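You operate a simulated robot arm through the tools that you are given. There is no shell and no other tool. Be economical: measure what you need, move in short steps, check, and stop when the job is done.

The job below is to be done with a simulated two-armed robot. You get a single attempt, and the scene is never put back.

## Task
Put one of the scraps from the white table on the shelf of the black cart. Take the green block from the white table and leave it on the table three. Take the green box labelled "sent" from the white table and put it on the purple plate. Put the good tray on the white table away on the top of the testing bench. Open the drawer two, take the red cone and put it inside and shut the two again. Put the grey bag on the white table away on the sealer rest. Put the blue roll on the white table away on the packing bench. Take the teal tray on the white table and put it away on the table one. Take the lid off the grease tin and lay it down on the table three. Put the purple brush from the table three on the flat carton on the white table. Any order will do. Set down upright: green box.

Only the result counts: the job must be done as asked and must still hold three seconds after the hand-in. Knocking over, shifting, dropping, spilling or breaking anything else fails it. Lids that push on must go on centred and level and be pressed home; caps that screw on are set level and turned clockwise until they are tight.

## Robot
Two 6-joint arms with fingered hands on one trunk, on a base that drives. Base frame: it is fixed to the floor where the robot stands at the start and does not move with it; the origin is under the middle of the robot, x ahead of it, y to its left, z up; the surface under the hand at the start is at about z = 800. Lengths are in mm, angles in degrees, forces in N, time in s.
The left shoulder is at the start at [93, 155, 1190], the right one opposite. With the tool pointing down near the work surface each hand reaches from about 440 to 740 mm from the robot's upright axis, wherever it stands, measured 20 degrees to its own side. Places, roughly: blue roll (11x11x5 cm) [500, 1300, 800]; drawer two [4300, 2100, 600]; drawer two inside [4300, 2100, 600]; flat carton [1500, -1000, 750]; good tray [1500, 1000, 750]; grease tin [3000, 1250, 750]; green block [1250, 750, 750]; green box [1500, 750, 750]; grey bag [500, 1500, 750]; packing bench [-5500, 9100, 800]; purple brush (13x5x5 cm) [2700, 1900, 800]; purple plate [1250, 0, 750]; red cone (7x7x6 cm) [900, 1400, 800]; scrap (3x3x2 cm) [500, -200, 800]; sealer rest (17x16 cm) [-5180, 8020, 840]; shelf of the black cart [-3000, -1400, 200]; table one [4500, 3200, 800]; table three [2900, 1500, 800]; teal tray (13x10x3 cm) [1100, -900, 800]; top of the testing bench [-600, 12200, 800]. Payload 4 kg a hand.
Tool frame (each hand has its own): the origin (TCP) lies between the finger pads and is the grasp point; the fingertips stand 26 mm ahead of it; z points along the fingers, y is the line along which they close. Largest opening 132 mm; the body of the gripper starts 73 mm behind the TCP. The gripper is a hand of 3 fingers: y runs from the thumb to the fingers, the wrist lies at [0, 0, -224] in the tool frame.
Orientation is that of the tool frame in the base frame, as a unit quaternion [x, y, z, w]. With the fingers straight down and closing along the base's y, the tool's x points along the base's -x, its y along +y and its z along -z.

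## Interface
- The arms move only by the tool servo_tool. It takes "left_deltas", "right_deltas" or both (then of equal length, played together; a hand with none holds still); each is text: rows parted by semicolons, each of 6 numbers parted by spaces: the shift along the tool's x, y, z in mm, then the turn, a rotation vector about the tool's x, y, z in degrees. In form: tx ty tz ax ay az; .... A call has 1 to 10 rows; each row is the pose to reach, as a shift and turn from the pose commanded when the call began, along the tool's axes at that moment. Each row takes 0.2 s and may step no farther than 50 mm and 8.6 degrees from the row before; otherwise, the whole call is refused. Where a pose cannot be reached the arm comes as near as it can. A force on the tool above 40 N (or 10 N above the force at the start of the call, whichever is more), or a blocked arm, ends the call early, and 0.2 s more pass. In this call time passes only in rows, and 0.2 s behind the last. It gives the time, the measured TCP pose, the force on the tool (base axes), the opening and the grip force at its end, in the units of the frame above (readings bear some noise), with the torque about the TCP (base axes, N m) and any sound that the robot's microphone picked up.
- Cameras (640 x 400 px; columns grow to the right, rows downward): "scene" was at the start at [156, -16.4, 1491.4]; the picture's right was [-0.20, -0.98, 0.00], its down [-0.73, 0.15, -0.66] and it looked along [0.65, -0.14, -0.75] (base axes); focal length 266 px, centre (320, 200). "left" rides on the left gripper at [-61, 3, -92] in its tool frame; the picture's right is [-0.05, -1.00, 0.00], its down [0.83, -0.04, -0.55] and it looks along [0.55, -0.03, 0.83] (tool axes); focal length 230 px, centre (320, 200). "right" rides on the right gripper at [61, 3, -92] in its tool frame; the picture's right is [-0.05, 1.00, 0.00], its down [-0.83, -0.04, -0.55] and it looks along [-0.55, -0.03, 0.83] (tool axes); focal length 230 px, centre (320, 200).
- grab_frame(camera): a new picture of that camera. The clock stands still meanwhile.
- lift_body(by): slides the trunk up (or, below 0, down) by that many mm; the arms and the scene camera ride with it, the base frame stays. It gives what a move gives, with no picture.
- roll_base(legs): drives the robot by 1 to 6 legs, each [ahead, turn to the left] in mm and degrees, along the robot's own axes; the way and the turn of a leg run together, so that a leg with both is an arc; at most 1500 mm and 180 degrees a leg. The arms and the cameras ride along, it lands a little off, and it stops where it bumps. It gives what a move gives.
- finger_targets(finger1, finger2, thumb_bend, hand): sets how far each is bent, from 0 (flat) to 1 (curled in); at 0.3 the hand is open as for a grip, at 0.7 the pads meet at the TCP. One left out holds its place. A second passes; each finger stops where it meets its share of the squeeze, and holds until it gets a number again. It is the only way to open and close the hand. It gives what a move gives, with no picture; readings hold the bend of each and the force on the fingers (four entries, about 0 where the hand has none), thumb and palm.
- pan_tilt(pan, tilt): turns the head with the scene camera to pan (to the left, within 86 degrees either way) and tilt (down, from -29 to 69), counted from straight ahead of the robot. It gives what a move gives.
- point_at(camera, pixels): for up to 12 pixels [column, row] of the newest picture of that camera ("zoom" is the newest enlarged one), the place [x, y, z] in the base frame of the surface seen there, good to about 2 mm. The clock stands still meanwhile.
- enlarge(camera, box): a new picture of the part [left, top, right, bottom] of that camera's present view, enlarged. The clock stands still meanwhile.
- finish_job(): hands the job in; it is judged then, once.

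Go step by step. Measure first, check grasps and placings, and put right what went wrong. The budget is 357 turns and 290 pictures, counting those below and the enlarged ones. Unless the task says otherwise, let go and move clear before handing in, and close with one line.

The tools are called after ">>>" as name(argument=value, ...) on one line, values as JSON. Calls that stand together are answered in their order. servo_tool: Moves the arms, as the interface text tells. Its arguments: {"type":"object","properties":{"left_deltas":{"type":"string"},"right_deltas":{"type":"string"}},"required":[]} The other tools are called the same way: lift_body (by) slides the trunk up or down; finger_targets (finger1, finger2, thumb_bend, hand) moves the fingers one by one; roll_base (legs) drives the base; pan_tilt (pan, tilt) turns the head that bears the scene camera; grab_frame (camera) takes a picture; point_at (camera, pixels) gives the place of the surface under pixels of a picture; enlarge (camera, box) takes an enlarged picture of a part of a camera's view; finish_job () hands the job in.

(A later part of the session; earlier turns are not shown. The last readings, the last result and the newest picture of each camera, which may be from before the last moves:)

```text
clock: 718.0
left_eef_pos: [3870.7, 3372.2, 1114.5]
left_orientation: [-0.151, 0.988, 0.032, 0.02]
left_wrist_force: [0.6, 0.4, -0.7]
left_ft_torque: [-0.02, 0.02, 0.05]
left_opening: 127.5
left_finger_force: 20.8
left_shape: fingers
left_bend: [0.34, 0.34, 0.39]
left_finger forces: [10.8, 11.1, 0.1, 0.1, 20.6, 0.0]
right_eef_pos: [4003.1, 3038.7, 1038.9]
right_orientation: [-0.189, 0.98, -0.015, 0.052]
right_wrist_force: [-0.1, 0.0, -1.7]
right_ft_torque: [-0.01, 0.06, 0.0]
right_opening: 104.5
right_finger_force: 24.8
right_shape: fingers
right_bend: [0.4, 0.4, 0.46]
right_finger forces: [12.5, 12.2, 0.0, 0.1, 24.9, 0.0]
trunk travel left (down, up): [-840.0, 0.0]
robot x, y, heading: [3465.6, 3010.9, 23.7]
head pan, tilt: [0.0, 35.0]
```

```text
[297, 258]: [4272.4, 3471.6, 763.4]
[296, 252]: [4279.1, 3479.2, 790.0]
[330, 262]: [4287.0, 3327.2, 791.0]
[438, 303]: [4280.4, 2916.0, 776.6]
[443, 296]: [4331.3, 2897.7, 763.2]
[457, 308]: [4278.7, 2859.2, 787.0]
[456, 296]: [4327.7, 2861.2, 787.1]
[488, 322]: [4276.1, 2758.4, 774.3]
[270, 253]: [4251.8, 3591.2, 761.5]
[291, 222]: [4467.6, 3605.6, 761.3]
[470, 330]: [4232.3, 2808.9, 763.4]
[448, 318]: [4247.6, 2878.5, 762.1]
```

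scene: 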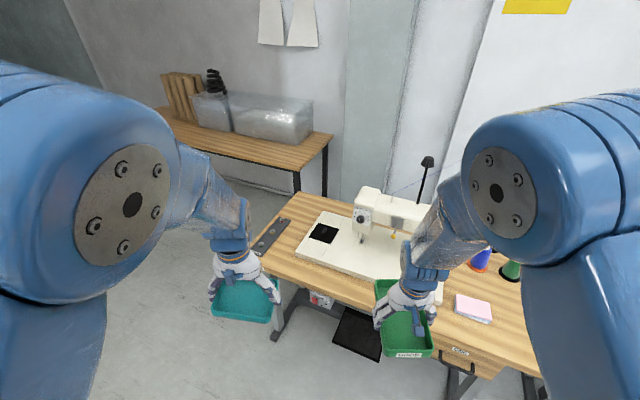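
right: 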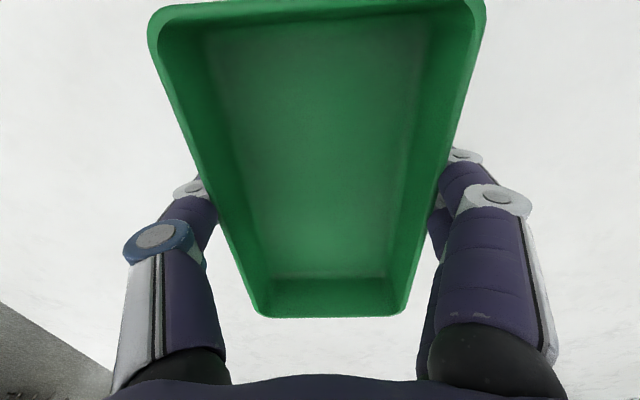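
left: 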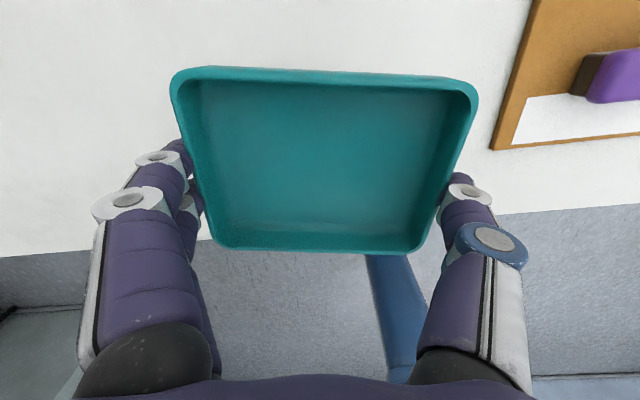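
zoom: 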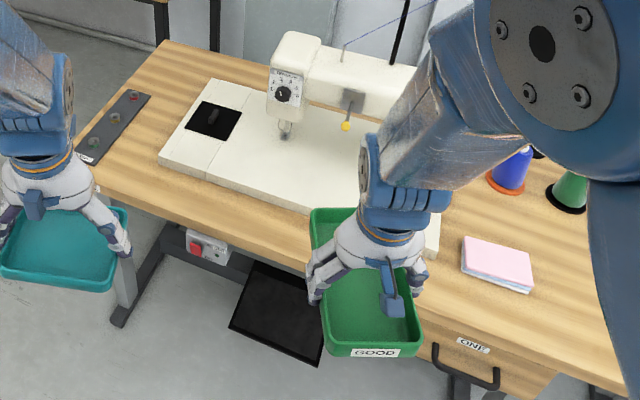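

The clear strip in front of the machine base is x 4182–4275. I'll set the tray there near y≈3300 with the left hand. Driving 180 mm ahead, then facing +x.

>>> roll_base(legs=[[150, 0]])

>>> servo_tool(right_deltas="-10 0 -10 0 3 0; -20 0 -20 0 6 0; -30 0 -20 0 6 0", left_deltas="-20 0 20 0 1 0; -40 0 40 0 2 0; -60 0 60 0 2 0")

>>> roll_base(legs=[[0, -24]])

>>> grab_frame(camera="left")

```text
clock: 719.4
left_eef_pos: [4004.0, 3432.6, 1115.6]
left_orientation: [-0.153, 0.987, 0.032, 0.022]
left_wrist_force: [0.0, -0.7, -0.7]
left_ft_torque: [0.03, 0.01, 0.03]
left_opening: 127.4
left_finger_force: 21.5
left_shape: fingers
left_bend: [0.34, 0.34, 0.39]
left_finger forces: [10.7, 11.0, 0.0, 0.0, 20.5, 0.0]
right_eef_pos: [4134.7, 3100.8, 1041.0]
right_orientation: [-0.193, 0.98, -0.014, 0.053]
right_wrist_force: [-0.2, -1.0, -1.3]
right_ft_torque: [0.01, -0.02, -0.02]
right_opening: 104.6
right_finger_force: 24.8
right_shape: fingers
right_bend: [0.4, 0.4, 0.46]
right_finger forces: [12.3, 12.2, 0.0, 0.1, 24.9, 0.1]
trunk travel left (down, up): [-840.0, 0.0]
robot x, y, heading: [3597.1, 3069.6, 24.1]
head pan, tilt: [0.0, 35.0]
```

```text
clock: 720.2
left_eef_pos: [4051.5, 3451.6, 1061.5]
left_orientation: [-0.155, 0.987, 0.032, 0.009]
left_wrist_force: [-0.5, 0.1, -1.6]
left_ft_torque: [0.01, 0.0, -0.02]
left_opening: 127.5
left_finger_force: 20.3
left_shape: fingers
left_bend: [0.34, 0.34, 0.39]
left_finger forces: [10.5, 10.8, 0.0, 0.0, 20.1, 0.0]
right_eef_pos: [4153.8, 3106.5, 1068.9]
right_orientation: [-0.191, 0.981, -0.023, 0.006]
right_wrist_force: [0.1, -0.7, -2.1]
right_ft_torque: [-0.02, 0.05, 0.0]
right_opening: 104.2
right_finger_force: 25.0
right_shape: fingers
right_bend: [0.41, 0.4, 0.46]
right_finger forces: [12.3, 12.2, 0.0, 0.0, 24.9, 0.0]
trunk travel left (down, up): [-840.0, 0.0]
robot x, y, heading: [3599.3, 3068.2, 24.0]
head pan, tilt: [0.0, 35.0]
```

```text
clock: 721.9
left_eef_pos: [4162.5, 3238.7, 1063.8]
left_orientation: [0.049, 0.998, 0.03, 0.017]
left_wrist_force: [-0.3, -0.1, -1.1]
left_ft_torque: [0.01, -0.01, -0.01]
left_opening: 127.6
left_finger_force: 20.3
left_shape: fingers
left_bend: [0.34, 0.34, 0.39]
left_finger forces: [10.2, 10.6, 0.0, 0.0, 19.6, 0.0]
right_eef_pos: [4120.2, 2884.2, 1072.1]
right_orientation: [0.012, 1.0, -0.024, 0.005]
right_wrist_force: [-0.1, -0.9, -1.7]
right_ft_torque: [-0.02, -0.01, 0.0]
right_opening: 104.6
right_finger_force: 24.7
right_shape: fingers
right_bend: [0.41, 0.4, 0.46]
right_finger forces: [12.2, 12.1, 0.0, 0.1, 24.6, 0.1]
trunk travel left (down, up): [-840.0, 0.0]
robot x, y, heading: [3600.5, 3069.9, 0.7]
head pan, tilt: [0.0, 35.0]
```

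```text
109 pictures are left
```

left: 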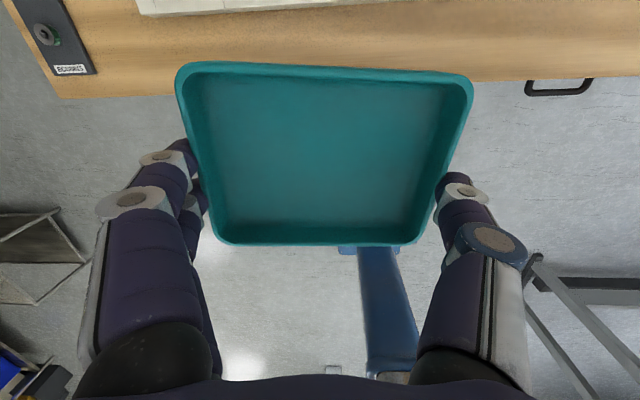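

Levelling, moving 62 mm forward and descending toward the strip.

>>> servo_tool(left_deltas="-10 0 25 1 0.6 -2; -20 0 55 2 1.2 -4; -35 0 90 3.4 1.9 -5.6; -50 0 125 3.4 1.9 -5.6; -60 0 160 3.4 1.9 -5.6; -62 0 190 3.4 1.9 -5.6; -62 0 190 3.4 1.9 -5.6")

>>> grab_frame(camera="left")

>>> grab_frame(camera="scene")

```text
clock: 723.3
left_eef_pos: [4198.7, 3245.8, 904.0]
left_orientation: [-0.003, 1.0, 0.003, 0.021]
left_wrist_force: [-0.5, 0.7, -1.0]
left_ft_torque: [0.03, 0.0, -0.02]
left_opening: 127.3
left_finger_force: 20.1
left_shape: fingers
left_bend: [0.34, 0.34, 0.39]
left_finger forces: [10.2, 10.7, 0.0, 0.0, 19.7, 0.1]
right_eef_pos: [4080.2, 2879.6, 1090.5]
right_orientation: [0.015, 0.999, -0.026, 0.025]
right_wrist_force: [-0.7, -0.6, -1.4]
right_ft_torque: [0.01, 0.0, 0.02]
right_opening: 104.6
right_finger_force: 24.1
right_shape: fingers
right_bend: [0.41, 0.4, 0.46]
right_finger forces: [12.2, 11.9, 0.0, 0.0, 24.3, 0.0]
trunk travel left (down, up): [-840.0, 0.0]
robot x, y, heading: [3599.8, 3073.8, 0.7]
head pan, tilt: [0.0, 35.0]
stopped in row 7 (left hand): the arm was blocked; the commanded pose is now the measured one
```

```text
108 pictures are left
```

left: 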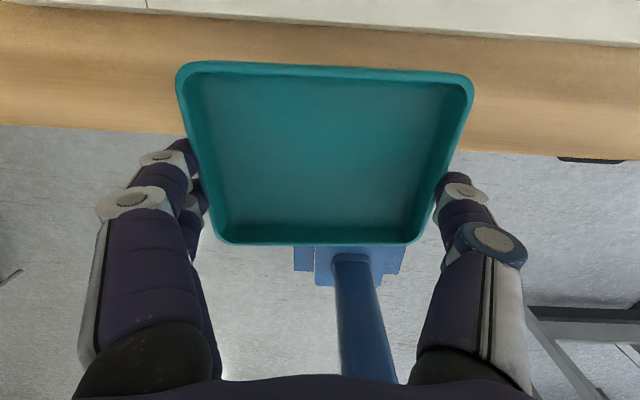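

```text
107 pictures are left
```

scene: 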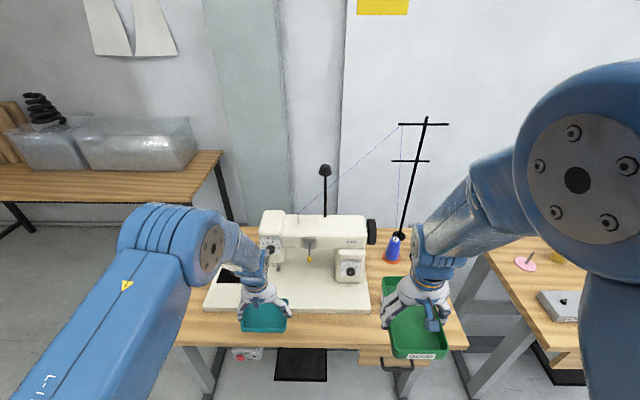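

Arm limit again; I'll drive 24 mm forward and use the trunk to lower (right tray stays well above).

>>> roll_base(legs=[[24, 0]])

>>> lift_body(by=-80)

>>> servo_tool(left_deltas="0 0 0 0 1.2 0; 0 0 0 0 2.4 0; 0 0 0 0 2.4 0")

>>> grab_frame(camera="left")

```text
clock: 724.1
left_eef_pos: [4218.3, 3244.9, 907.2]
left_orientation: [-0.003, 1.0, 0.003, 0.023]
left_wrist_force: [0.0, -0.8, -0.4]
left_ft_torque: [0.03, -0.03, 0.03]
left_opening: 127.5
left_finger_force: 20.2
left_shape: fingers
left_bend: [0.34, 0.34, 0.39]
left_finger forces: [10.2, 10.7, 0.0, 0.1, 19.7, 0.0]
right_eef_pos: [4099.0, 2881.5, 1093.9]
right_orientation: [0.014, 0.999, -0.025, 0.027]
right_wrist_force: [-0.8, -0.1, -1.4]
right_ft_torque: [0.0, -0.02, -0.01]
right_opening: 104.9
right_finger_force: 24.0
right_shape: fingers
right_bend: [0.41, 0.4, 0.46]
right_finger forces: [12.2, 12.0, 0.0, 0.1, 24.1, 0.0]
trunk travel left (down, up): [-840.0, 0.0]
robot x, y, heading: [3625.1, 3069.0, 1.1]
head pan, tilt: [0.0, 35.0]
```

```text
clock: 725.3
left_eef_pos: [4208.3, 3247.3, 832.5]
left_orientation: [-0.002, 1.0, 0.004, 0.028]
left_wrist_force: [0.1, -0.4, 0.2]
left_ft_torque: [-0.02, 0.0, 0.01]
left_opening: 127.2
left_finger_force: 20.0
left_shape: fingers
left_bend: [0.34, 0.34, 0.39]
left_finger forces: [10.0, 10.6, 0.0, 0.0, 19.4, 0.0]
right_eef_pos: [4086.9, 2878.8, 1017.0]
right_orientation: [0.014, 0.999, -0.026, 0.033]
right_wrist_force: [-0.2, -0.1, -1.2]
right_ft_torque: [0.02, 0.02, 0.01]
right_opening: 104.8
right_finger_force: 24.0
right_shape: fingers
right_bend: [0.41, 0.4, 0.46]
right_finger forces: [12.1, 12.0, 0.1, 0.0, 24.4, 0.0]
trunk travel left (down, up): [-760.0, 80.0]
robot x, y, heading: [3622.0, 3070.1, 0.9]
head pan, tilt: [0.0, 35.0]
```

```text
clock: 726.1
left_eef_pos: [4207.1, 3245.4, 832.7]
left_orientation: [-0.002, 1.0, 0.005, 0.007]
left_wrist_force: [0.3, 0.4, -0.1]
left_ft_torque: [-0.03, 0.0, 0.03]
left_opening: 127.0
left_finger_force: 20.0
left_shape: fingers
left_bend: [0.34, 0.34, 0.39]
left_finger forces: [10.1, 10.7, 0.1, 0.0, 19.5, 0.0]
right_eef_pos: [4089.1, 2878.3, 1018.9]
right_orientation: [0.015, 0.999, -0.027, 0.032]
right_wrist_force: [0.1, 0.0, -2.4]
right_ft_torque: [-0.01, 0.01, 0.01]
right_opening: 104.6
right_finger_force: 24.0
right_shape: fingers
right_bend: [0.41, 0.4, 0.46]
right_finger forces: [12.1, 12.0, 0.0, 0.1, 24.3, 0.0]
trunk travel left (down, up): [-760.0, 80.0]
robot x, y, heading: [3620.8, 3076.2, 0.9]
head pan, tilt: [0.0, 35.0]
```

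```text
106 pictures are left
```

left: 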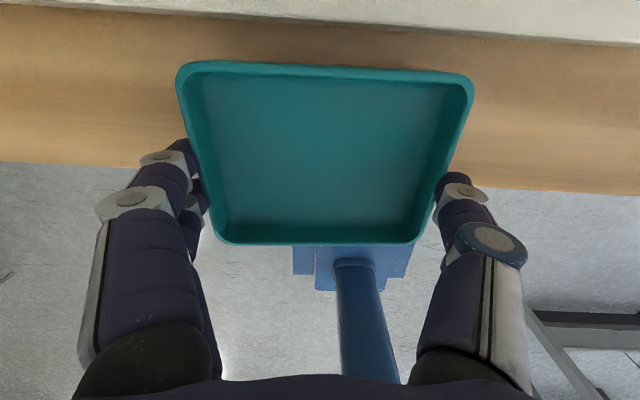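

The tray still overhangs the front edge; moving 18 mm forward.

>>> servo_tool(left_deltas="-9 0 0 0 0 0; -19 0 3 0 0 0; -19 0 3 0 0 0")

>>> grab_frame(camera="left")

```text
clock: 726.9
left_eef_pos: [4226.5, 3245.8, 829.9]
left_orientation: [-0.003, 1.0, 0.004, 0.007]
left_wrist_force: [-6.7, 0.1, 0.8]
left_ft_torque: [-0.07, 0.13, -0.37]
left_opening: 126.9
left_finger_force: 20.1
left_shape: fingers
left_bend: [0.34, 0.34, 0.39]
left_finger forces: [10.2, 10.7, 0.1, 0.0, 19.7, 0.0]
right_eef_pos: [4087.6, 2879.5, 1018.0]
right_orientation: [0.015, 0.999, -0.026, 0.032]
right_wrist_force: [0.3, 0.9, -0.6]
right_ft_torque: [0.0, 0.02, 0.0]
right_opening: 104.4
right_finger_force: 24.4
right_shape: fingers
right_bend: [0.41, 0.4, 0.46]
right_finger forces: [12.1, 12.0, 0.0, 0.0, 24.3, 0.1]
trunk travel left (down, up): [-760.0, 80.0]
robot x, y, heading: [3620.5, 3070.0, 0.6]
head pan, tilt: [0.0, 35.0]
```

```text
105 pictures are left
```

left: 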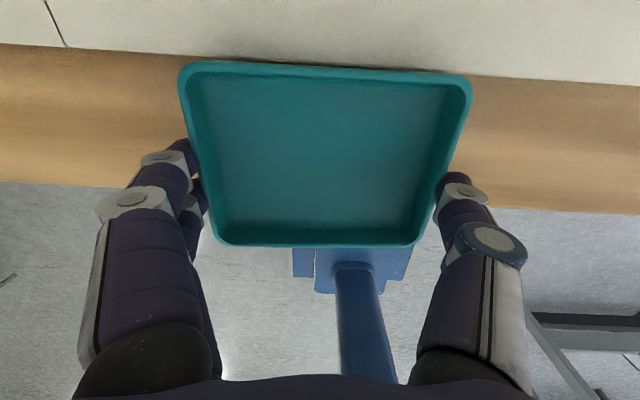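

Slight contact (−6.7 N) with the machine base and the tray is ~3° skewed to the edge. Backing 5 mm, rotating +3°.

>>> servo_tool(left_deltas="4 0 0 0 0 1.5; 6 0 0 0 0 3; 6 0 0 0 0 3")

>>> point_at(camera="left", pixels=[[100, 45], [560, 75], [100, 55], [560, 85], [60, 185], [580, 212]])

>>> grab_frame(camera="left")

```text
clock: 727.7
left_eef_pos: [4221.6, 3245.6, 827.7]
left_orientation: [0.023, 1.0, 0.004, 0.006]
left_wrist_force: [0.2, 0.0, -1.0]
left_ft_torque: [0.05, -0.01, 0.0]
left_opening: 127.1
left_finger_force: 20.7
left_shape: fingers
left_bend: [0.34, 0.34, 0.39]
left_finger forces: [10.1, 10.5, 0.0, 0.1, 19.7, 0.0]
right_eef_pos: [4088.6, 2879.7, 1017.6]
right_orientation: [0.015, 0.999, -0.026, 0.032]
right_wrist_force: [-0.3, -0.3, -1.1]
right_ft_torque: [-0.01, 0.01, 0.01]
right_opening: 104.6
right_finger_force: 24.3
right_shape: fingers
right_bend: [0.41, 0.4, 0.46]
right_finger forces: [12.1, 12.0, 0.0, 0.0, 24.3, 0.0]
trunk travel left (down, up): [-760.0, 80.0]
robot x, y, heading: [3620.6, 3073.0, 0.9]
head pan, tilt: [0.0, 35.0]
```

```text
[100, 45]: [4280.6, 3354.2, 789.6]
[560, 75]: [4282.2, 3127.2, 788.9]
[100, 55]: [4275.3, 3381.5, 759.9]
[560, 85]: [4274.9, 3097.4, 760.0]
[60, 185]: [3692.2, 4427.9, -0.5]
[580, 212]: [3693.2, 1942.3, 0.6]
```

```text
104 pictures are left
```

left: 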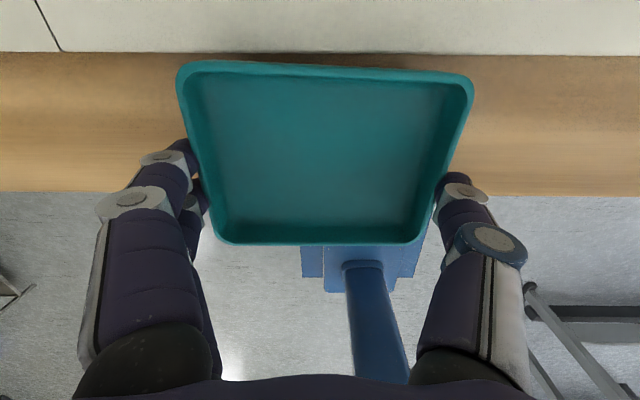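

Aligned; the tray covers x≈4174–4268. Lowering with the trunk.

>>> lift_body(by=-28)

>>> grab_frame(camera="left")

```text
clock: 728.5
left_eef_pos: [4221.1, 3246.2, 801.3]
left_orientation: [0.023, 1.0, 0.004, 0.008]
left_wrist_force: [-0.4, -0.1, 4.6]
left_ft_torque: [-0.34, -0.01, 0.02]
left_opening: 127.5
left_finger_force: 20.4
left_shape: fingers
left_bend: [0.34, 0.34, 0.39]
left_finger forces: [10.0, 10.2, 0.0, 0.1, 20.1, 0.0]
right_eef_pos: [4086.5, 2879.4, 991.2]
right_orientation: [0.015, 0.999, -0.026, 0.033]
right_wrist_force: [-0.4, -0.2, -1.3]
right_ft_torque: [-0.02, 0.0, 0.01]
right_opening: 104.6
right_finger_force: 24.0
right_shape: fingers
right_bend: [0.41, 0.4, 0.46]
right_finger forces: [12.1, 11.9, 0.1, 0.0, 24.3, 0.0]
trunk travel left (down, up): [-732.0, 108.0]
robot x, y, heading: [3622.0, 3069.1, 1.0]
head pan, tilt: [0.0, 35.0]
```

```text
103 pictures are left
```

left: 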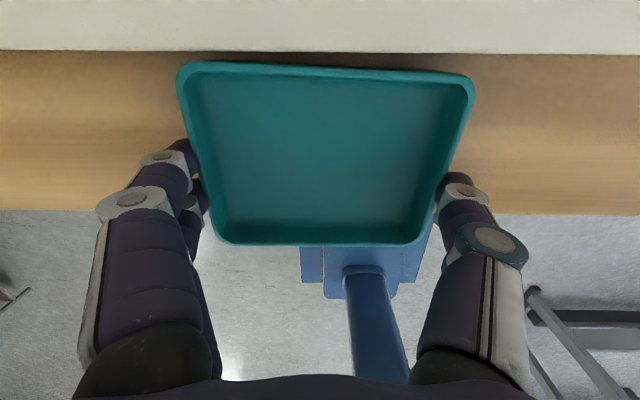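

Contact (4.6 N). One more millimetre or two, then release.

>>> lift_body(by=-2)

>>> finger_targets(hand="left", finger1=0.2, finger2=0.2, thumb_bend=0.2)

>>> lift_body(by=100)

>>> grab_frame(camera="left")

```text
clock: 729.0
left_eef_pos: [4221.0, 3246.0, 801.0]
left_orientation: [0.023, 1.0, 0.003, 0.008]
left_wrist_force: [0.2, 3.4, 14.5]
left_ft_torque: [-0.98, 0.06, -0.01]
left_opening: 127.6
left_finger_force: 21.8
left_shape: fingers
left_bend: [0.34, 0.34, 0.39]
left_finger forces: [10.3, 10.6, 0.0, 0.0, 22.3, 0.1]
right_eef_pos: [4087.5, 2878.3, 987.7]
right_orientation: [0.014, 0.999, -0.025, 0.033]
right_wrist_force: [0.6, -0.6, -1.8]
right_ft_torque: [0.01, 0.0, 0.01]
right_opening: 104.5
right_finger_force: 24.3
right_shape: fingers
right_bend: [0.41, 0.4, 0.46]
right_finger forces: [12.1, 12.1, 0.0, 0.0, 24.4, 0.0]
trunk travel left (down, up): [-730.0, 110.0]
robot x, y, heading: [3624.6, 3073.1, 1.3]
head pan, tilt: [0.0, 35.0]
```

```text
clock: 730.0
left_eef_pos: [4222.0, 3245.5, 798.4]
left_orientation: [0.024, 1.0, 0.004, 0.006]
left_wrist_force: [-0.6, 0.0, -1.1]
left_ft_torque: [0.01, -0.01, 0.0]
left_opening: 154.8
left_finger_force: 0.0
left_shape: fingers
left_bend: [0.2, 0.2, 0.2]
left_finger forces: [0.1, 0.1, 0.1, 0.0, 0.1, 0.0]
right_eef_pos: [4088.4, 2879.2, 987.6]
right_orientation: [0.015, 0.999, -0.025, 0.031]
right_wrist_force: [0.2, -0.2, -1.7]
right_ft_torque: [0.0, 0.0, -0.01]
right_opening: 104.7
right_finger_force: 24.4
right_shape: fingers
right_bend: [0.41, 0.4, 0.46]
right_finger forces: [12.1, 12.0, 0.0, 0.0, 24.2, 0.0]
trunk travel left (down, up): [-730.0, 110.0]
robot x, y, heading: [3624.3, 3071.7, 0.9]
head pan, tilt: [0.0, 35.0]
```

```text
clock: 731.3
left_eef_pos: [4220.4, 3246.0, 898.8]
left_orientation: [0.023, 1.0, 0.004, 0.006]
left_wrist_force: [-0.2, 0.1, -0.7]
left_ft_torque: [0.01, -0.01, 0.0]
left_opening: 154.9
left_finger_force: 0.1
left_shape: fingers
left_bend: [0.2, 0.2, 0.2]
left_finger forces: [0.1, 0.0, 0.0, 0.0, 0.0, 0.0]
right_eef_pos: [4088.4, 2878.8, 1086.5]
right_orientation: [0.014, 0.999, -0.027, 0.032]
right_wrist_force: [-0.8, 0.9, -2.6]
right_ft_torque: [-0.01, 0.02, 0.0]
right_opening: 104.7
right_finger_force: 24.1
right_shape: fingers
right_bend: [0.41, 0.4, 0.46]
right_finger forces: [12.1, 12.0, 0.0, 0.0, 24.2, 0.0]
trunk travel left (down, up): [-830.0, 10.0]
robot x, y, heading: [3626.2, 3076.7, 0.9]
head pan, tilt: [0.0, 35.0]
```

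```text
102 pictures are left
```

left: 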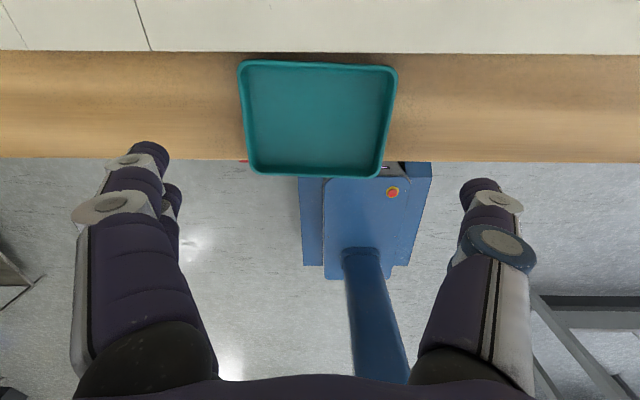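

>>> point_at(camera="left", pixels=[[245, 65], [392, 70], [255, 168], [375, 172], [315, 115], [315, 62], [450, 158], [315, 172]])

```text
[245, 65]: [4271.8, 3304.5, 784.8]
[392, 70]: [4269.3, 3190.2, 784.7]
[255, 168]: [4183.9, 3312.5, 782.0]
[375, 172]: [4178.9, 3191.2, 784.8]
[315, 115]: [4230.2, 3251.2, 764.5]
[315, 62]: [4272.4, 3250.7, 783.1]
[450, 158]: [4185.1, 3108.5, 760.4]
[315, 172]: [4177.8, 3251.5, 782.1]
```

The teal tray lies flat on table one (x 4177–4272). Last item: the good tray to the testing bench. Backing off and posing the arms.

>>> roll_base(legs=[[-430, 0]])

>>> servo_tool(right_deltas="-25 0 10 -1 1.5 0; -50 0 20 -2 3 0; -75 0 30 -3 3.8 0; -95 0 40 -3 3.8 0")

>>> lift_body(by=-60)

>>> roll_base(legs=[[0, 75]])

```text
clock: 733.9
left_eef_pos: [3797.7, 3237.7, 897.7]
left_orientation: [0.025, 1.0, 0.004, 0.006]
left_wrist_force: [-0.3, -0.3, 0.6]
left_ft_torque: [0.03, 0.01, 0.02]
left_opening: 154.9
left_finger_force: 0.2
left_shape: fingers
left_bend: [0.2, 0.2, 0.2]
left_finger forces: [0.0, 0.0, 0.0, 0.0, 0.0, 0.0]
right_eef_pos: [3663.8, 2870.0, 1085.7]
right_orientation: [0.019, 0.999, -0.026, 0.03]
right_wrist_force: [-0.6, -0.3, -1.0]
right_ft_torque: [0.0, -0.03, -0.01]
right_opening: 104.7
right_finger_force: 24.3
right_shape: fingers
right_bend: [0.41, 0.4, 0.46]
right_finger forces: [12.1, 11.9, 0.0, 0.0, 24.3, 0.0]
trunk travel left (down, up): [-830.0, 10.0]
robot x, y, heading: [3202.7, 3067.5, 0.4]
head pan, tilt: [0.0, 35.0]
```

```text
clock: 734.9
left_eef_pos: [3783.6, 3237.3, 908.8]
left_orientation: [0.025, 1.0, 0.006, 0.015]
left_wrist_force: [0.4, -0.1, -0.2]
left_ft_torque: [0.0, 0.0, 0.0]
left_opening: 154.9
left_finger_force: 0.0
left_shape: fingers
left_bend: [0.2, 0.2, 0.2]
left_finger forces: [0.0, 0.1, 0.0, 0.0, 0.0, 0.0]
right_eef_pos: [3742.5, 2864.3, 1064.7]
right_orientation: [0.019, 1.0, 0.001, 0.008]
right_wrist_force: [-1.1, 0.0, -1.2]
right_ft_torque: [0.0, 0.04, 0.01]
right_opening: 104.3
right_finger_force: 23.8
right_shape: fingers
right_bend: [0.41, 0.4, 0.46]
right_finger forces: [11.9, 11.7, 0.0, 0.0, 23.9, 0.0]
trunk travel left (down, up): [-830.0, 10.0]
robot x, y, heading: [3197.8, 3067.9, 0.4]
head pan, tilt: [0.0, 35.0]
```

```text
clock: 735.9
left_eef_pos: [3781.8, 3238.3, 849.8]
left_orientation: [0.026, 1.0, 0.006, 0.015]
left_wrist_force: [0.0, 0.7, -0.5]
left_ft_torque: [0.03, 0.01, 0.0]
left_opening: 155.0
left_finger_force: 0.0
left_shape: fingers
left_bend: [0.2, 0.2, 0.2]
left_finger forces: [0.0, 0.0, 0.1, 0.0, 0.0, 0.0]
right_eef_pos: [3741.1, 2865.1, 1005.3]
right_orientation: [0.017, 1.0, 0.001, 0.008]
right_wrist_force: [0.4, 0.1, -2.1]
right_ft_torque: [-0.04, 0.04, 0.0]
right_opening: 104.6
right_finger_force: 23.8
right_shape: fingers
right_bend: [0.41, 0.4, 0.46]
right_finger forces: [11.9, 11.7, 0.1, 0.0, 24.0, 0.0]
trunk travel left (down, up): [-770.0, 70.0]
robot x, y, heading: [3197.3, 3066.8, 0.4]
head pan, tilt: [0.0, 35.0]
```

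```text
clock: 739.7
left_eef_pos: [3203.8, 3680.6, 849.4]
left_orientation: [-0.577, 0.817, 0.013, 0.008]
left_wrist_force: [-0.7, 0.3, 0.1]
left_ft_torque: [-0.02, 0.02, 0.02]
left_opening: 154.6
left_finger_force: 0.1
left_shape: fingers
left_bend: [0.2, 0.2, 0.2]
left_finger forces: [0.0, 0.0, 0.0, 0.1, 0.1, 0.1]
right_eef_pos: [3549.1, 3535.0, 1005.9]
right_orientation: [-0.583, 0.813, 0.004, 0.006]
right_wrist_force: [-0.2, 0.3, -0.8]
right_ft_torque: [0.02, -0.01, -0.03]
right_opening: 104.3
right_finger_force: 23.0
right_shape: fingers
right_bend: [0.41, 0.41, 0.46]
right_finger forces: [11.6, 11.3, 0.0, 0.0, 23.1, 0.1]
trunk travel left (down, up): [-770.0, 70.0]
robot x, y, heading: [3216.7, 3066.9, 74.0]
head pan, tilt: [0.0, 35.0]
```

>>> roll_base(legs=[[0, 75]])

>>> pan_tilt(pan=0, tilt=12)

>>> grab_frame(camera="scene")

```text
clock: 743.7
left_eef_pos: [2623.7, 3188.7, 858.9]
left_orientation: [0.96, -0.279, -0.025, 0.0]
left_wrist_force: [-0.3, 0.7, 0.3]
left_ft_torque: [0.0, 0.0, 0.01]
left_opening: 155.4
left_finger_force: 0.0
left_shape: fingers
left_bend: [0.2, 0.2, 0.2]
left_finger forces: [0.0, 0.0, 0.0, 0.1, 0.0, 0.0]
right_eef_pos: [2846.5, 3494.7, 1013.5]
right_orientation: [0.962, -0.273, -0.016, -0.005]
right_wrist_force: [-0.7, 0.2, -0.7]
right_ft_torque: [-0.05, -0.02, 0.02]
right_opening: 104.3
right_finger_force: 23.0
right_shape: fingers
right_bend: [0.41, 0.41, 0.46]
right_finger forces: [12.0, 11.3, 0.1, 0.0, 23.5, 0.0]
trunk travel left (down, up): [-770.0, 70.0]
robot x, y, heading: [3216.9, 3080.4, 150.9]
head pan, tilt: [0.0, 35.0]
```

```text
clock: 744.5
left_eef_pos: [2636.8, 3180.4, 870.9]
left_orientation: [0.96, -0.278, -0.034, -0.002]
left_wrist_force: [0.2, 0.9, 0.2]
left_ft_torque: [-0.01, 0.03, 0.0]
left_opening: 155.1
left_finger_force: 0.1
left_shape: fingers
left_bend: [0.2, 0.2, 0.2]
left_finger forces: [0.0, 0.0, 0.0, 0.0, 0.0, 0.1]
right_eef_pos: [2861.8, 3485.4, 1024.6]
right_orientation: [0.961, -0.274, -0.025, -0.007]
right_wrist_force: [0.5, 0.1, -1.0]
right_ft_torque: [-0.01, 0.02, -0.04]
right_opening: 103.9
right_finger_force: 23.7
right_shape: fingers
right_bend: [0.41, 0.41, 0.46]
right_finger forces: [12.1, 11.7, 0.0, 0.0, 24.1, 0.1]
trunk travel left (down, up): [-770.0, 70.0]
robot x, y, heading: [3216.7, 3081.2, 150.9]
head pan, tilt: [0.0, 12.0]
```

```text
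101 pictures are left
```

scene: 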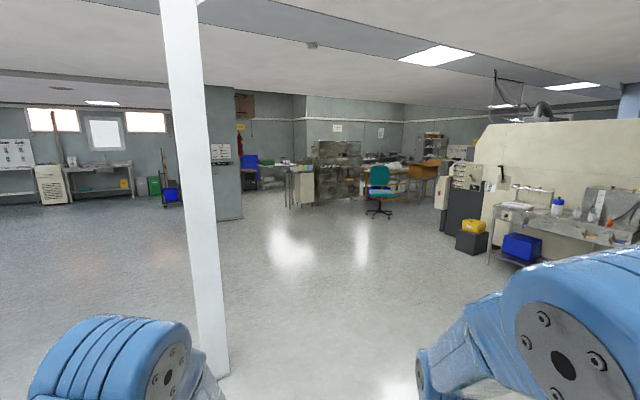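

The way is clear; the thin pillar passes on my left by ~0.65 m. Turning 4° right for margin and driving 3.6 m.

>>> roll_base(legs=[[0, -4]])

>>> roll_base(legs=[[1200, 0], [1200, 0], [1200, 0]])

>>> grab_frame(camera="scene")

```text
clock: 745.4
left_eef_pos: [2643.3, 3220.2, 867.5]
left_orientation: [0.95, -0.312, -0.034, -0.003]
left_wrist_force: [-0.8, 0.2, -0.5]
left_ft_torque: [0.04, -0.04, -0.01]
left_opening: 155.7
left_finger_force: 0.0
left_shape: fingers
left_bend: [0.2, 0.2, 0.2]
left_finger forces: [0.1, 0.0, 0.0, 0.0, 0.0, 0.1]
right_eef_pos: [2888.2, 3509.0, 1023.1]
right_orientation: [0.951, -0.309, -0.024, -0.009]
right_wrist_force: [-0.4, 0.9, -1.2]
right_ft_torque: [0.0, -0.05, -0.02]
right_opening: 104.3
right_finger_force: 23.8
right_shape: fingers
right_bend: [0.41, 0.41, 0.46]
right_finger forces: [12.1, 11.6, 0.1, 0.0, 24.1, 0.1]
trunk travel left (down, up): [-770.0, 70.0]
robot x, y, heading: [3214.4, 3079.0, 146.8]
head pan, tilt: [0.0, 12.0]
```

```text
clock: 762.8
left_eef_pos: [-335.0, 5197.0, 877.9]
left_orientation: [0.948, -0.315, -0.043, -0.003]
left_wrist_force: [-0.6, -1.0, 0.4]
left_ft_torque: [0.0, -0.03, -0.01]
left_opening: 155.0
left_finger_force: 0.0
left_shape: fingers
left_bend: [0.2, 0.2, 0.2]
left_finger forces: [0.0, 0.0, 0.0, 0.0, 0.0, 0.0]
right_eef_pos: [-82.4, 5484.8, 1033.5]
right_orientation: [0.95, -0.311, -0.033, -0.011]
right_wrist_force: [0.1, 0.4, -1.1]
right_ft_torque: [0.0, -0.04, 0.02]
right_opening: 103.9
right_finger_force: 23.7
right_shape: fingers
right_bend: [0.41, 0.41, 0.46]
right_finger forces: [11.7, 11.8, 0.0, 0.0, 24.0, 0.1]
trunk travel left (down, up): [-770.0, 70.0]
robot x, y, heading: [224.1, 5056.6, 146.3]
head pan, tilt: [0.0, 12.0]
```

```text
100 pictures are left
```

scene: 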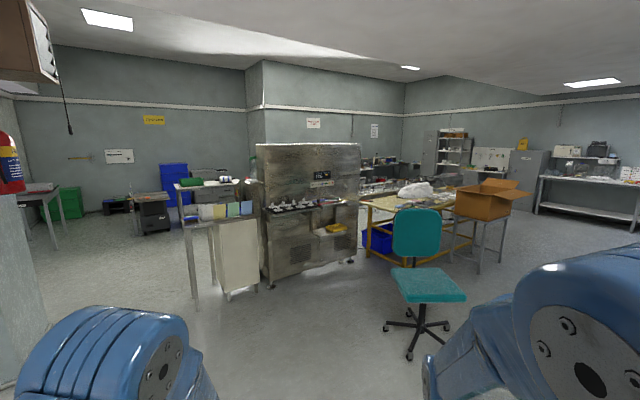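

The chair stands ahead-right; I'll turn to face +y and go up the lane between chair and console.

>>> servo_tool(right_deltas="-25 0 0 0 1.5 0; -50 0 0 0 3 0; -60 0 0 0 3.5 0", left_deltas="0 0 -20 0 2 0; 0 0 -50 0 4 0; 0 0 -90 0 4.5 0")

>>> roll_base(legs=[[0, -56]])

>>> grab_frame(camera="scene")

```text
clock: 763.6
left_eef_pos: [-312.7, 5179.4, 979.6]
left_orientation: [0.949, -0.314, -0.015, 0.008]
left_wrist_force: [0.5, -0.5, -0.8]
left_ft_torque: [0.02, 0.01, -0.03]
left_opening: 155.2
left_finger_force: 0.1
left_shape: fingers
left_bend: [0.2, 0.2, 0.2]
left_finger forces: [0.1, 0.1, 0.1, 0.0, 0.0, 0.1]
right_eef_pos: [-113.7, 5511.3, 1047.2]
right_orientation: [0.95, -0.313, -0.013, -0.006]
right_wrist_force: [0.4, -0.7, -1.2]
right_ft_torque: [0.0, 0.0, -0.01]
right_opening: 104.0
right_finger_force: 23.4
right_shape: fingers
right_bend: [0.41, 0.41, 0.46]
right_finger forces: [11.6, 11.7, 0.0, 0.1, 23.7, 0.0]
trunk travel left (down, up): [-770.0, 70.0]
robot x, y, heading: [224.6, 5061.1, 146.4]
head pan, tilt: [0.0, 12.0]
```

```text
clock: 766.6
left_eef_pos: [-3.3, 5563.8, 978.6]
left_orientation: [0.71, -0.704, -0.017, 0.0]
left_wrist_force: [-0.1, 0.2, -0.1]
left_ft_torque: [0.0, 0.02, 0.02]
left_opening: 155.2
left_finger_force: 0.1
left_shape: fingers
left_bend: [0.2, 0.2, 0.2]
left_finger forces: [0.0, 0.0, 0.0, 0.0, 0.0, 0.0]
right_eef_pos: [381.8, 5604.3, 1045.5]
right_orientation: [0.711, -0.703, -0.009, -0.01]
right_wrist_force: [0.0, 0.4, -1.5]
right_ft_torque: [-0.03, -0.01, 0.0]
right_opening: 104.2
right_finger_force: 23.7
right_shape: fingers
right_bend: [0.41, 0.41, 0.46]
right_finger forces: [11.5, 11.5, 0.0, 0.1, 23.4, 0.1]
trunk travel left (down, up): [-770.0, 70.0]
robot x, y, heading: [212.9, 5059.7, 93.5]
head pan, tilt: [0.0, 12.0]
```

```text
99 pictures are left
```

scene: 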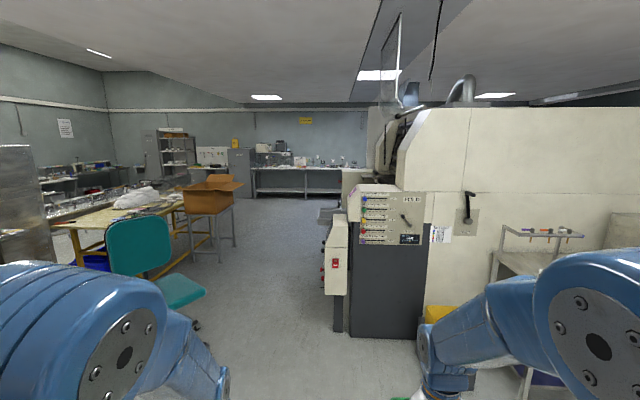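

>>> point_at(camera="scene", pixels=[[337, 330], [326, 260], [203, 290], [198, 325], [235, 245], [270, 190], [320, 190], [310, 168], [345, 320], [322, 215]])

>>> enlarge(camera="scene", box=[230, 110, 390, 220])

```text
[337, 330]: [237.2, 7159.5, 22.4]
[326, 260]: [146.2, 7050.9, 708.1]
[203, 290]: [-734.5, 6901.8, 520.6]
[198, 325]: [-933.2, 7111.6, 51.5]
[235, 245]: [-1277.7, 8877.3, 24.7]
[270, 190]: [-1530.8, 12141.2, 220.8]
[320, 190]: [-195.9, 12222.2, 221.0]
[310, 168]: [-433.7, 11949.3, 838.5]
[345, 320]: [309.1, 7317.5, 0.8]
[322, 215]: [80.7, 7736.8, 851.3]
```

```text
3.64 times, centred on (310, 165) of scene
```

zoom: 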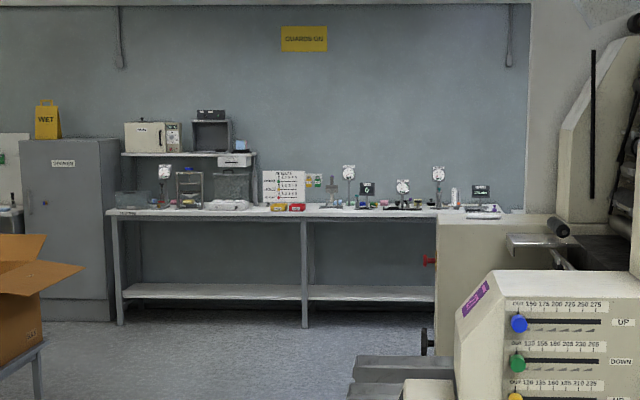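

The lane between chair (x≈−735) and console (x≈146) is about 0.8 m; I'll take it along x≈−280.

>>> roll_base(legs=[[0, 18]])

>>> roll_base(legs=[[1330, 0]])

>>> roll_base(legs=[[0, -21]])

>>> pan_tilt(pan=0, tilt=30)

>>> grab_frame(camera="scene")

```text
clock: 768.0
left_eef_pos: [-144.3, 5452.6, 987.7]
left_orientation: [0.812, -0.583, -0.025, -0.002]
left_wrist_force: [-0.8, -0.4, -1.3]
left_ft_torque: [-0.03, 0.02, 0.02]
left_opening: 155.4
left_finger_force: 0.1
left_shape: fingers
left_bend: [0.2, 0.2, 0.2]
left_finger forces: [0.0, 0.0, 0.0, 0.0, 0.0, 0.1]
right_eef_pos: [210.8, 5610.8, 1054.8]
right_orientation: [0.813, -0.582, -0.018, -0.013]
right_wrist_force: [0.3, -0.6, -1.5]
right_ft_torque: [0.0, -0.03, 0.0]
right_opening: 104.0
right_finger_force: 24.5
right_shape: fingers
right_bend: [0.41, 0.41, 0.46]
right_finger forces: [12.3, 11.8, 0.1, 0.0, 24.4, 0.0]
trunk travel left (down, up): [-770.0, 70.0]
robot x, y, heading: [219.3, 5060.6, 111.7]
head pan, tilt: [0.0, 12.0]
```

```text
clock: 775.0
left_eef_pos: [-671.2, 6716.7, 995.9]
left_orientation: [0.818, -0.574, -0.033, -0.005]
left_wrist_force: [-0.2, 0.4, -0.5]
left_ft_torque: [0.0, -0.02, 0.01]
left_opening: 155.3
left_finger_force: 0.1
left_shape: fingers
left_bend: [0.2, 0.2, 0.2]
left_finger forces: [0.1, 0.0, 0.0, 0.1, 0.0, 0.0]
right_eef_pos: [-317.4, 6879.0, 1063.1]
right_orientation: [0.817, -0.575, -0.025, -0.018]
right_wrist_force: [0.0, -0.7, -0.5]
right_ft_torque: [-0.02, -0.01, -0.01]
right_opening: 104.1
right_finger_force: 24.2
right_shape: fingers
right_bend: [0.41, 0.41, 0.46]
right_finger forces: [12.0, 11.8, 0.1, 0.0, 24.3, 0.0]
trunk travel left (down, up): [-770.0, 70.0]
robot x, y, heading: [-305.3, 6346.9, 113.0]
head pan, tilt: [0.0, 12.0]
```

```text
clock: 776.6
left_eef_pos: [-511.9, 6806.7, 1004.7]
left_orientation: [-0.697, 0.715, 0.039, 0.016]
left_wrist_force: [0.4, 0.2, -0.1]
left_ft_torque: [-0.01, 0.0, 0.0]
left_opening: 155.1
left_finger_force: 0.1
left_shape: fingers
left_bend: [0.2, 0.2, 0.2]
left_finger forces: [0.0, 0.0, 0.0, 0.0, 0.1, 0.0]
right_eef_pos: [-117.6, 6826.8, 1071.2]
right_orientation: [-0.695, 0.718, 0.027, 0.029]
right_wrist_force: [0.0, 0.0, -1.1]
right_ft_torque: [0.01, 0.0, -0.02]
right_opening: 104.0
right_finger_force: 23.5
right_shape: fingers
right_bend: [0.41, 0.41, 0.46]
right_finger forces: [12.1, 11.8, 0.0, 0.0, 24.2, 0.1]
trunk travel left (down, up): [-770.0, 70.0]
robot x, y, heading: [-311.8, 6342.7, 91.0]
head pan, tilt: [0.0, 12.0]
```

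```text
clock: 777.4
left_eef_pos: [-516.8, 6789.0, 1013.7]
left_orientation: [-0.698, 0.714, 0.047, 0.021]
left_wrist_force: [0.5, -0.4, -0.1]
left_ft_torque: [0.01, -0.02, -0.02]
left_opening: 155.3
left_finger_force: 0.1
left_shape: fingers
left_bend: [0.2, 0.2, 0.2]
left_finger forces: [0.0, 0.1, 0.0, 0.1, 0.0, 0.1]
right_eef_pos: [-117.4, 6807.2, 1080.0]
right_orientation: [-0.695, 0.717, 0.034, 0.037]
right_wrist_force: [0.6, 0.0, -0.7]
right_ft_torque: [-0.03, 0.0, 0.0]
right_opening: 104.1
right_finger_force: 24.6
right_shape: fingers
right_bend: [0.41, 0.41, 0.46]
right_finger forces: [12.2, 11.8, 0.1, 0.0, 24.4, 0.0]
trunk travel left (down, up): [-770.0, 70.0]
robot x, y, heading: [-306.3, 6344.1, 91.4]
head pan, tilt: [0.0, 30.0]
```

```text
97 pictures are left
```

scene: 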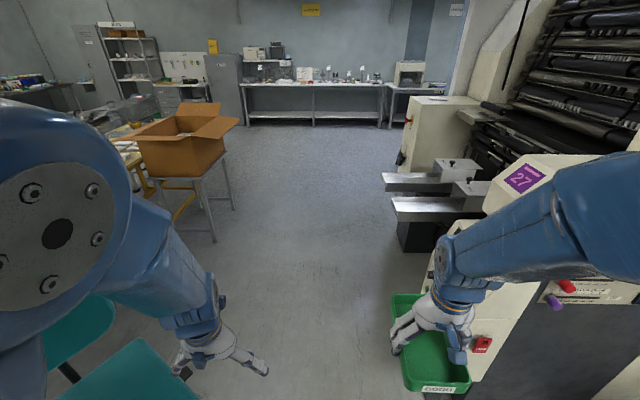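

>>> point_at(camera="scene", pixels=[[383, 178], [393, 205], [405, 245], [235, 210], [215, 240], [430, 330], [400, 150], [185, 385]])

```text
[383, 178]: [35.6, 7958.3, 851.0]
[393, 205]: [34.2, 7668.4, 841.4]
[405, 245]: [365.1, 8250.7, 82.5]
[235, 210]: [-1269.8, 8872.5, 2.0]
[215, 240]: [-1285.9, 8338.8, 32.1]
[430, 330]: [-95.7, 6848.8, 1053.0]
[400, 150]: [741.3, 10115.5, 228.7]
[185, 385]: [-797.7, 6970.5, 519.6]
```

Steering 2° left and driving through to y≈9000.

>>> roll_base(legs=[[0, 2]])

>>> roll_base(legs=[[1300, 0], [1300, 0]])

>>> grab_frame(camera="scene")

```text
clock: 778.1
left_eef_pos: [-529.5, 6783.7, 1013.0]
left_orientation: [0.71, -0.703, -0.047, -0.019]
left_wrist_force: [0.6, -0.4, -0.6]
left_ft_torque: [-0.01, 0.0, 0.03]
left_opening: 155.3
left_finger_force: 0.2
left_shape: fingers
left_bend: [0.2, 0.2, 0.2]
left_finger forces: [0.0, 0.0, 0.1, 0.0, 0.0, 0.0]
right_eef_pos: [-131.8, 6814.7, 1079.8]
right_orientation: [0.707, -0.706, -0.035, -0.034]
right_wrist_force: [0.1, -0.1, -1.9]
right_ft_torque: [-0.03, 0.02, 0.0]
right_opening: 104.2
right_finger_force: 24.3
right_shape: fingers
right_bend: [0.41, 0.41, 0.46]
right_finger forces: [12.3, 11.8, 0.1, 0.1, 24.4, 0.1]
trunk travel left (down, up): [-770.0, 70.0]
robot x, y, heading: [-307.4, 6347.7, 93.2]
head pan, tilt: [0.0, 30.0]
```

```text
clock: 790.5
left_eef_pos: [-614.6, 9304.9, 1021.0]
left_orientation: [-0.702, 0.709, 0.053, 0.027]
left_wrist_force: [-0.1, 0.3, 1.1]
left_ft_torque: [-0.01, 0.01, 0.01]
left_opening: 155.1
left_finger_force: 0.0
left_shape: fingers
left_bend: [0.2, 0.2, 0.2]
left_finger forces: [0.1, 0.1, 0.0, 0.0, 0.1, 0.0]
right_eef_pos: [-213.5, 9325.6, 1087.1]
right_orientation: [-0.699, 0.713, 0.04, 0.043]
right_wrist_force: [0.0, 0.0, 0.3]
right_ft_torque: [0.0, 0.0, -0.02]
right_opening: 103.9
right_finger_force: 24.5
right_shape: fingers
right_bend: [0.41, 0.41, 0.46]
right_finger forces: [12.2, 11.8, 0.1, 0.0, 24.3, 0.0]
trunk travel left (down, up): [-770.0, 70.0]
robot x, y, heading: [-397.8, 8874.5, 92.2]
head pan, tilt: [0.0, 30.0]
```

```text
96 pictures are left
```

scene: 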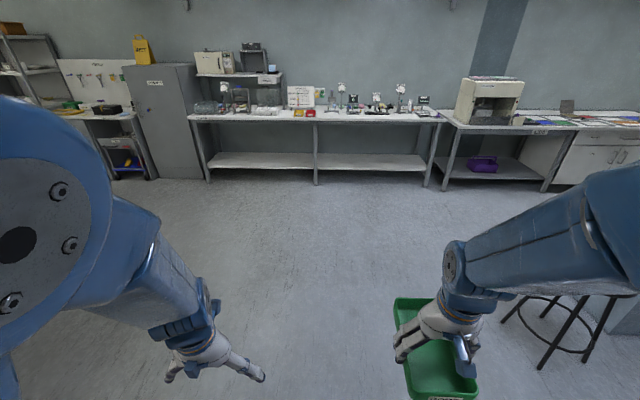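

>>> servo_tool(left_deltas="-25 0 0 0 2 0; -50 0 0 0 4 0; -75 0 0 0 6 0; -90 0 0 0 6 0", right_deltas="-25 0 0 0 2 0; -50 0 0 0 4 0; -75 0 0 0 6 0; -100 0 0 0 6 0")

>>> roll_base(legs=[[1150, 0], [900, 0]])

>>> grab_frame(camera="scene")

```text
clock: 791.5
left_eef_pos: [-613.7, 9376.6, 1038.5]
left_orientation: [-0.705, 0.709, 0.023, -0.006]
left_wrist_force: [-0.5, -0.4, -0.8]
left_ft_torque: [0.0, 0.03, 0.0]
left_opening: 155.1
left_finger_force: 0.1
left_shape: fingers
left_bend: [0.2, 0.2, 0.2]
left_finger forces: [0.0, 0.1, 0.0, 0.1, 0.0, 0.0]
right_eef_pos: [-207.9, 9410.2, 1107.9]
right_orientation: [-0.699, 0.715, 0.009, 0.01]
right_wrist_force: [-0.4, 0.5, -1.6]
right_ft_torque: [-0.05, -0.01, 0.0]
right_opening: 103.8
right_finger_force: 24.2
right_shape: fingers
right_bend: [0.41, 0.41, 0.46]
right_finger forces: [12.2, 11.8, 0.0, 0.0, 24.3, 0.1]
trunk travel left (down, up): [-770.0, 70.0]
robot x, y, heading: [-401.2, 8877.0, 92.0]
head pan, tilt: [0.0, 30.0]
```

```text
clock: 801.7
left_eef_pos: [-665.7, 11423.4, 1038.7]
left_orientation: [-0.701, 0.713, 0.023, -0.004]
left_wrist_force: [-0.1, -0.1, -0.5]
left_ft_torque: [0.02, 0.01, 0.0]
left_opening: 155.2
left_finger_force: 0.1
left_shape: fingers
left_bend: [0.2, 0.2, 0.2]
left_finger forces: [0.0, 0.0, 0.0, 0.0, 0.0, 0.1]
right_eef_pos: [-258.7, 11452.4, 1107.8]
right_orientation: [-0.696, 0.718, 0.011, 0.01]
right_wrist_force: [0.3, 0.5, -1.4]
right_ft_torque: [-0.01, 0.02, -0.02]
right_opening: 104.1
right_finger_force: 23.9
right_shape: fingers
right_bend: [0.41, 0.41, 0.46]
right_finger forces: [12.1, 11.7, 0.1, 0.1, 24.3, 0.0]
trunk travel left (down, up): [-770.0, 70.0]
robot x, y, heading: [-452.9, 10925.7, 91.5]
head pan, tilt: [0.0, 30.0]
```

```text
95 pictures are left
```

scene: 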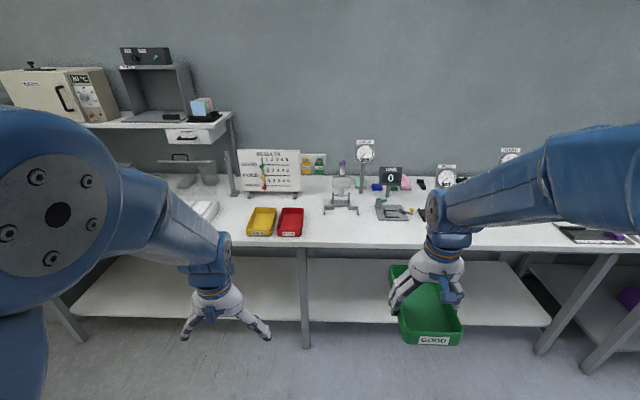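

>>> point_at(camera="scene", pixels=[[350, 243], [350, 225], [340, 212], [303, 225], [400, 222], [370, 235], [395, 212], [480, 240], [490, 215], [520, 225], [420, 235], [320, 200]])

>>> enlarge(camera="scene", box=[230, 140, 560, 260])

```text
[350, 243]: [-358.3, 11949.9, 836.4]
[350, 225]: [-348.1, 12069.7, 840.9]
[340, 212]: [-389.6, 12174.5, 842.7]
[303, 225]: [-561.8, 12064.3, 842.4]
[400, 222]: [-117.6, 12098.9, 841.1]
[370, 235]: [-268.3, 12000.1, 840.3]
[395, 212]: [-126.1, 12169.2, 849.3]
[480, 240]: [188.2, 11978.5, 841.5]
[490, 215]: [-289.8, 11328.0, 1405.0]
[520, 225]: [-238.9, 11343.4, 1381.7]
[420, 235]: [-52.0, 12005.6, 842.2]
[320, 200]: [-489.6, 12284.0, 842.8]
```

```text
1.94 times, centred on (395, 200) of scene
```

zoom: 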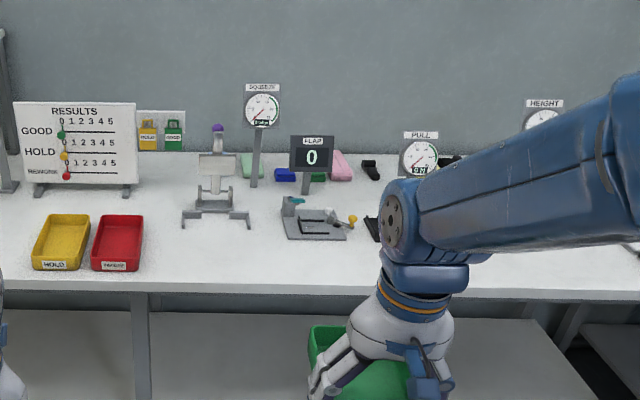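

Bench top z≈842, front y≈11945; the front strip near x≈−290 is free back to y≈12130. Driving 500 mm closer.

>>> roll_base(legs=[[500, 0]])

>>> grab_frame(camera="right")

>>> grab_frame(camera="scene")

```text
clock: 804.7
left_eef_pos: [-681.5, 11923.1, 1048.8]
left_orientation: [-0.703, 0.711, 0.031, 0.001]
left_wrist_force: [0.4, -0.6, -0.7]
left_ft_torque: [0.0, 0.0, 0.01]
left_opening: 155.1
left_finger_force: 0.1
left_shape: fingers
left_bend: [0.2, 0.2, 0.2]
left_finger forces: [0.0, 0.0, 0.0, 0.0, 0.0, 0.0]
right_eef_pos: [-274.4, 11950.6, 1116.8]
right_orientation: [-0.696, 0.718, 0.016, 0.017]
right_wrist_force: [0.2, -0.5, -0.6]
right_ft_torque: [-0.04, -0.01, -0.01]
right_opening: 104.1
right_finger_force: 23.9
right_shape: fingers
right_bend: [0.41, 0.41, 0.46]
right_finger forces: [12.2, 11.8, 0.0, 0.1, 24.3, 0.0]
trunk travel left (down, up): [-770.0, 70.0]
robot x, y, heading: [-469.0, 11439.6, 91.5]
head pan, tilt: [0.0, 30.0]
```

```text
93 pictures are left
```

right: 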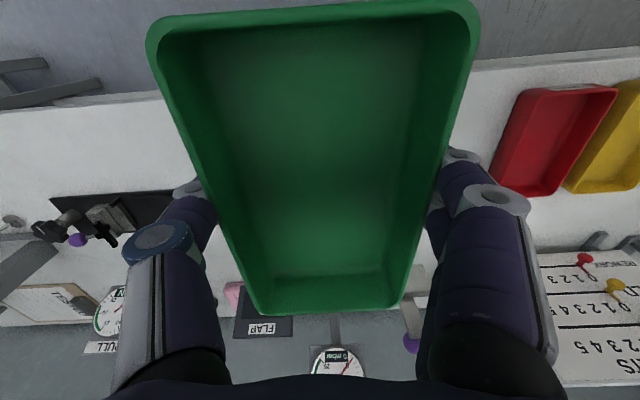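

```text
92 pictures are left
```

scene: 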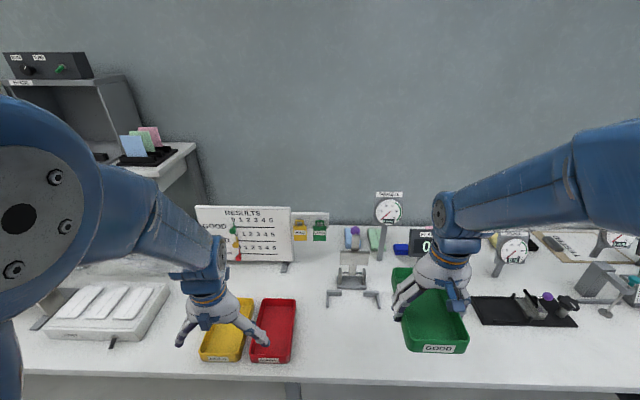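

>>> point_at(camera="scene", pixels=[[333, 303], [374, 302], [350, 330], [298, 330], [480, 325], [350, 372], [385, 320], [296, 302], [270, 362], [400, 275]])

```text
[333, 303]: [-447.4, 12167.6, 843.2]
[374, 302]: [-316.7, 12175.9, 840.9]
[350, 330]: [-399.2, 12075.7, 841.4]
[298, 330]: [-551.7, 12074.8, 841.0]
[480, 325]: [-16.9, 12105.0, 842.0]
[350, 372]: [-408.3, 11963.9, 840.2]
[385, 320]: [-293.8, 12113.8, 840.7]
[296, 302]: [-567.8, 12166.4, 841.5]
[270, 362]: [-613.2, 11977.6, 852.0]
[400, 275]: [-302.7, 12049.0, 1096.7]
```

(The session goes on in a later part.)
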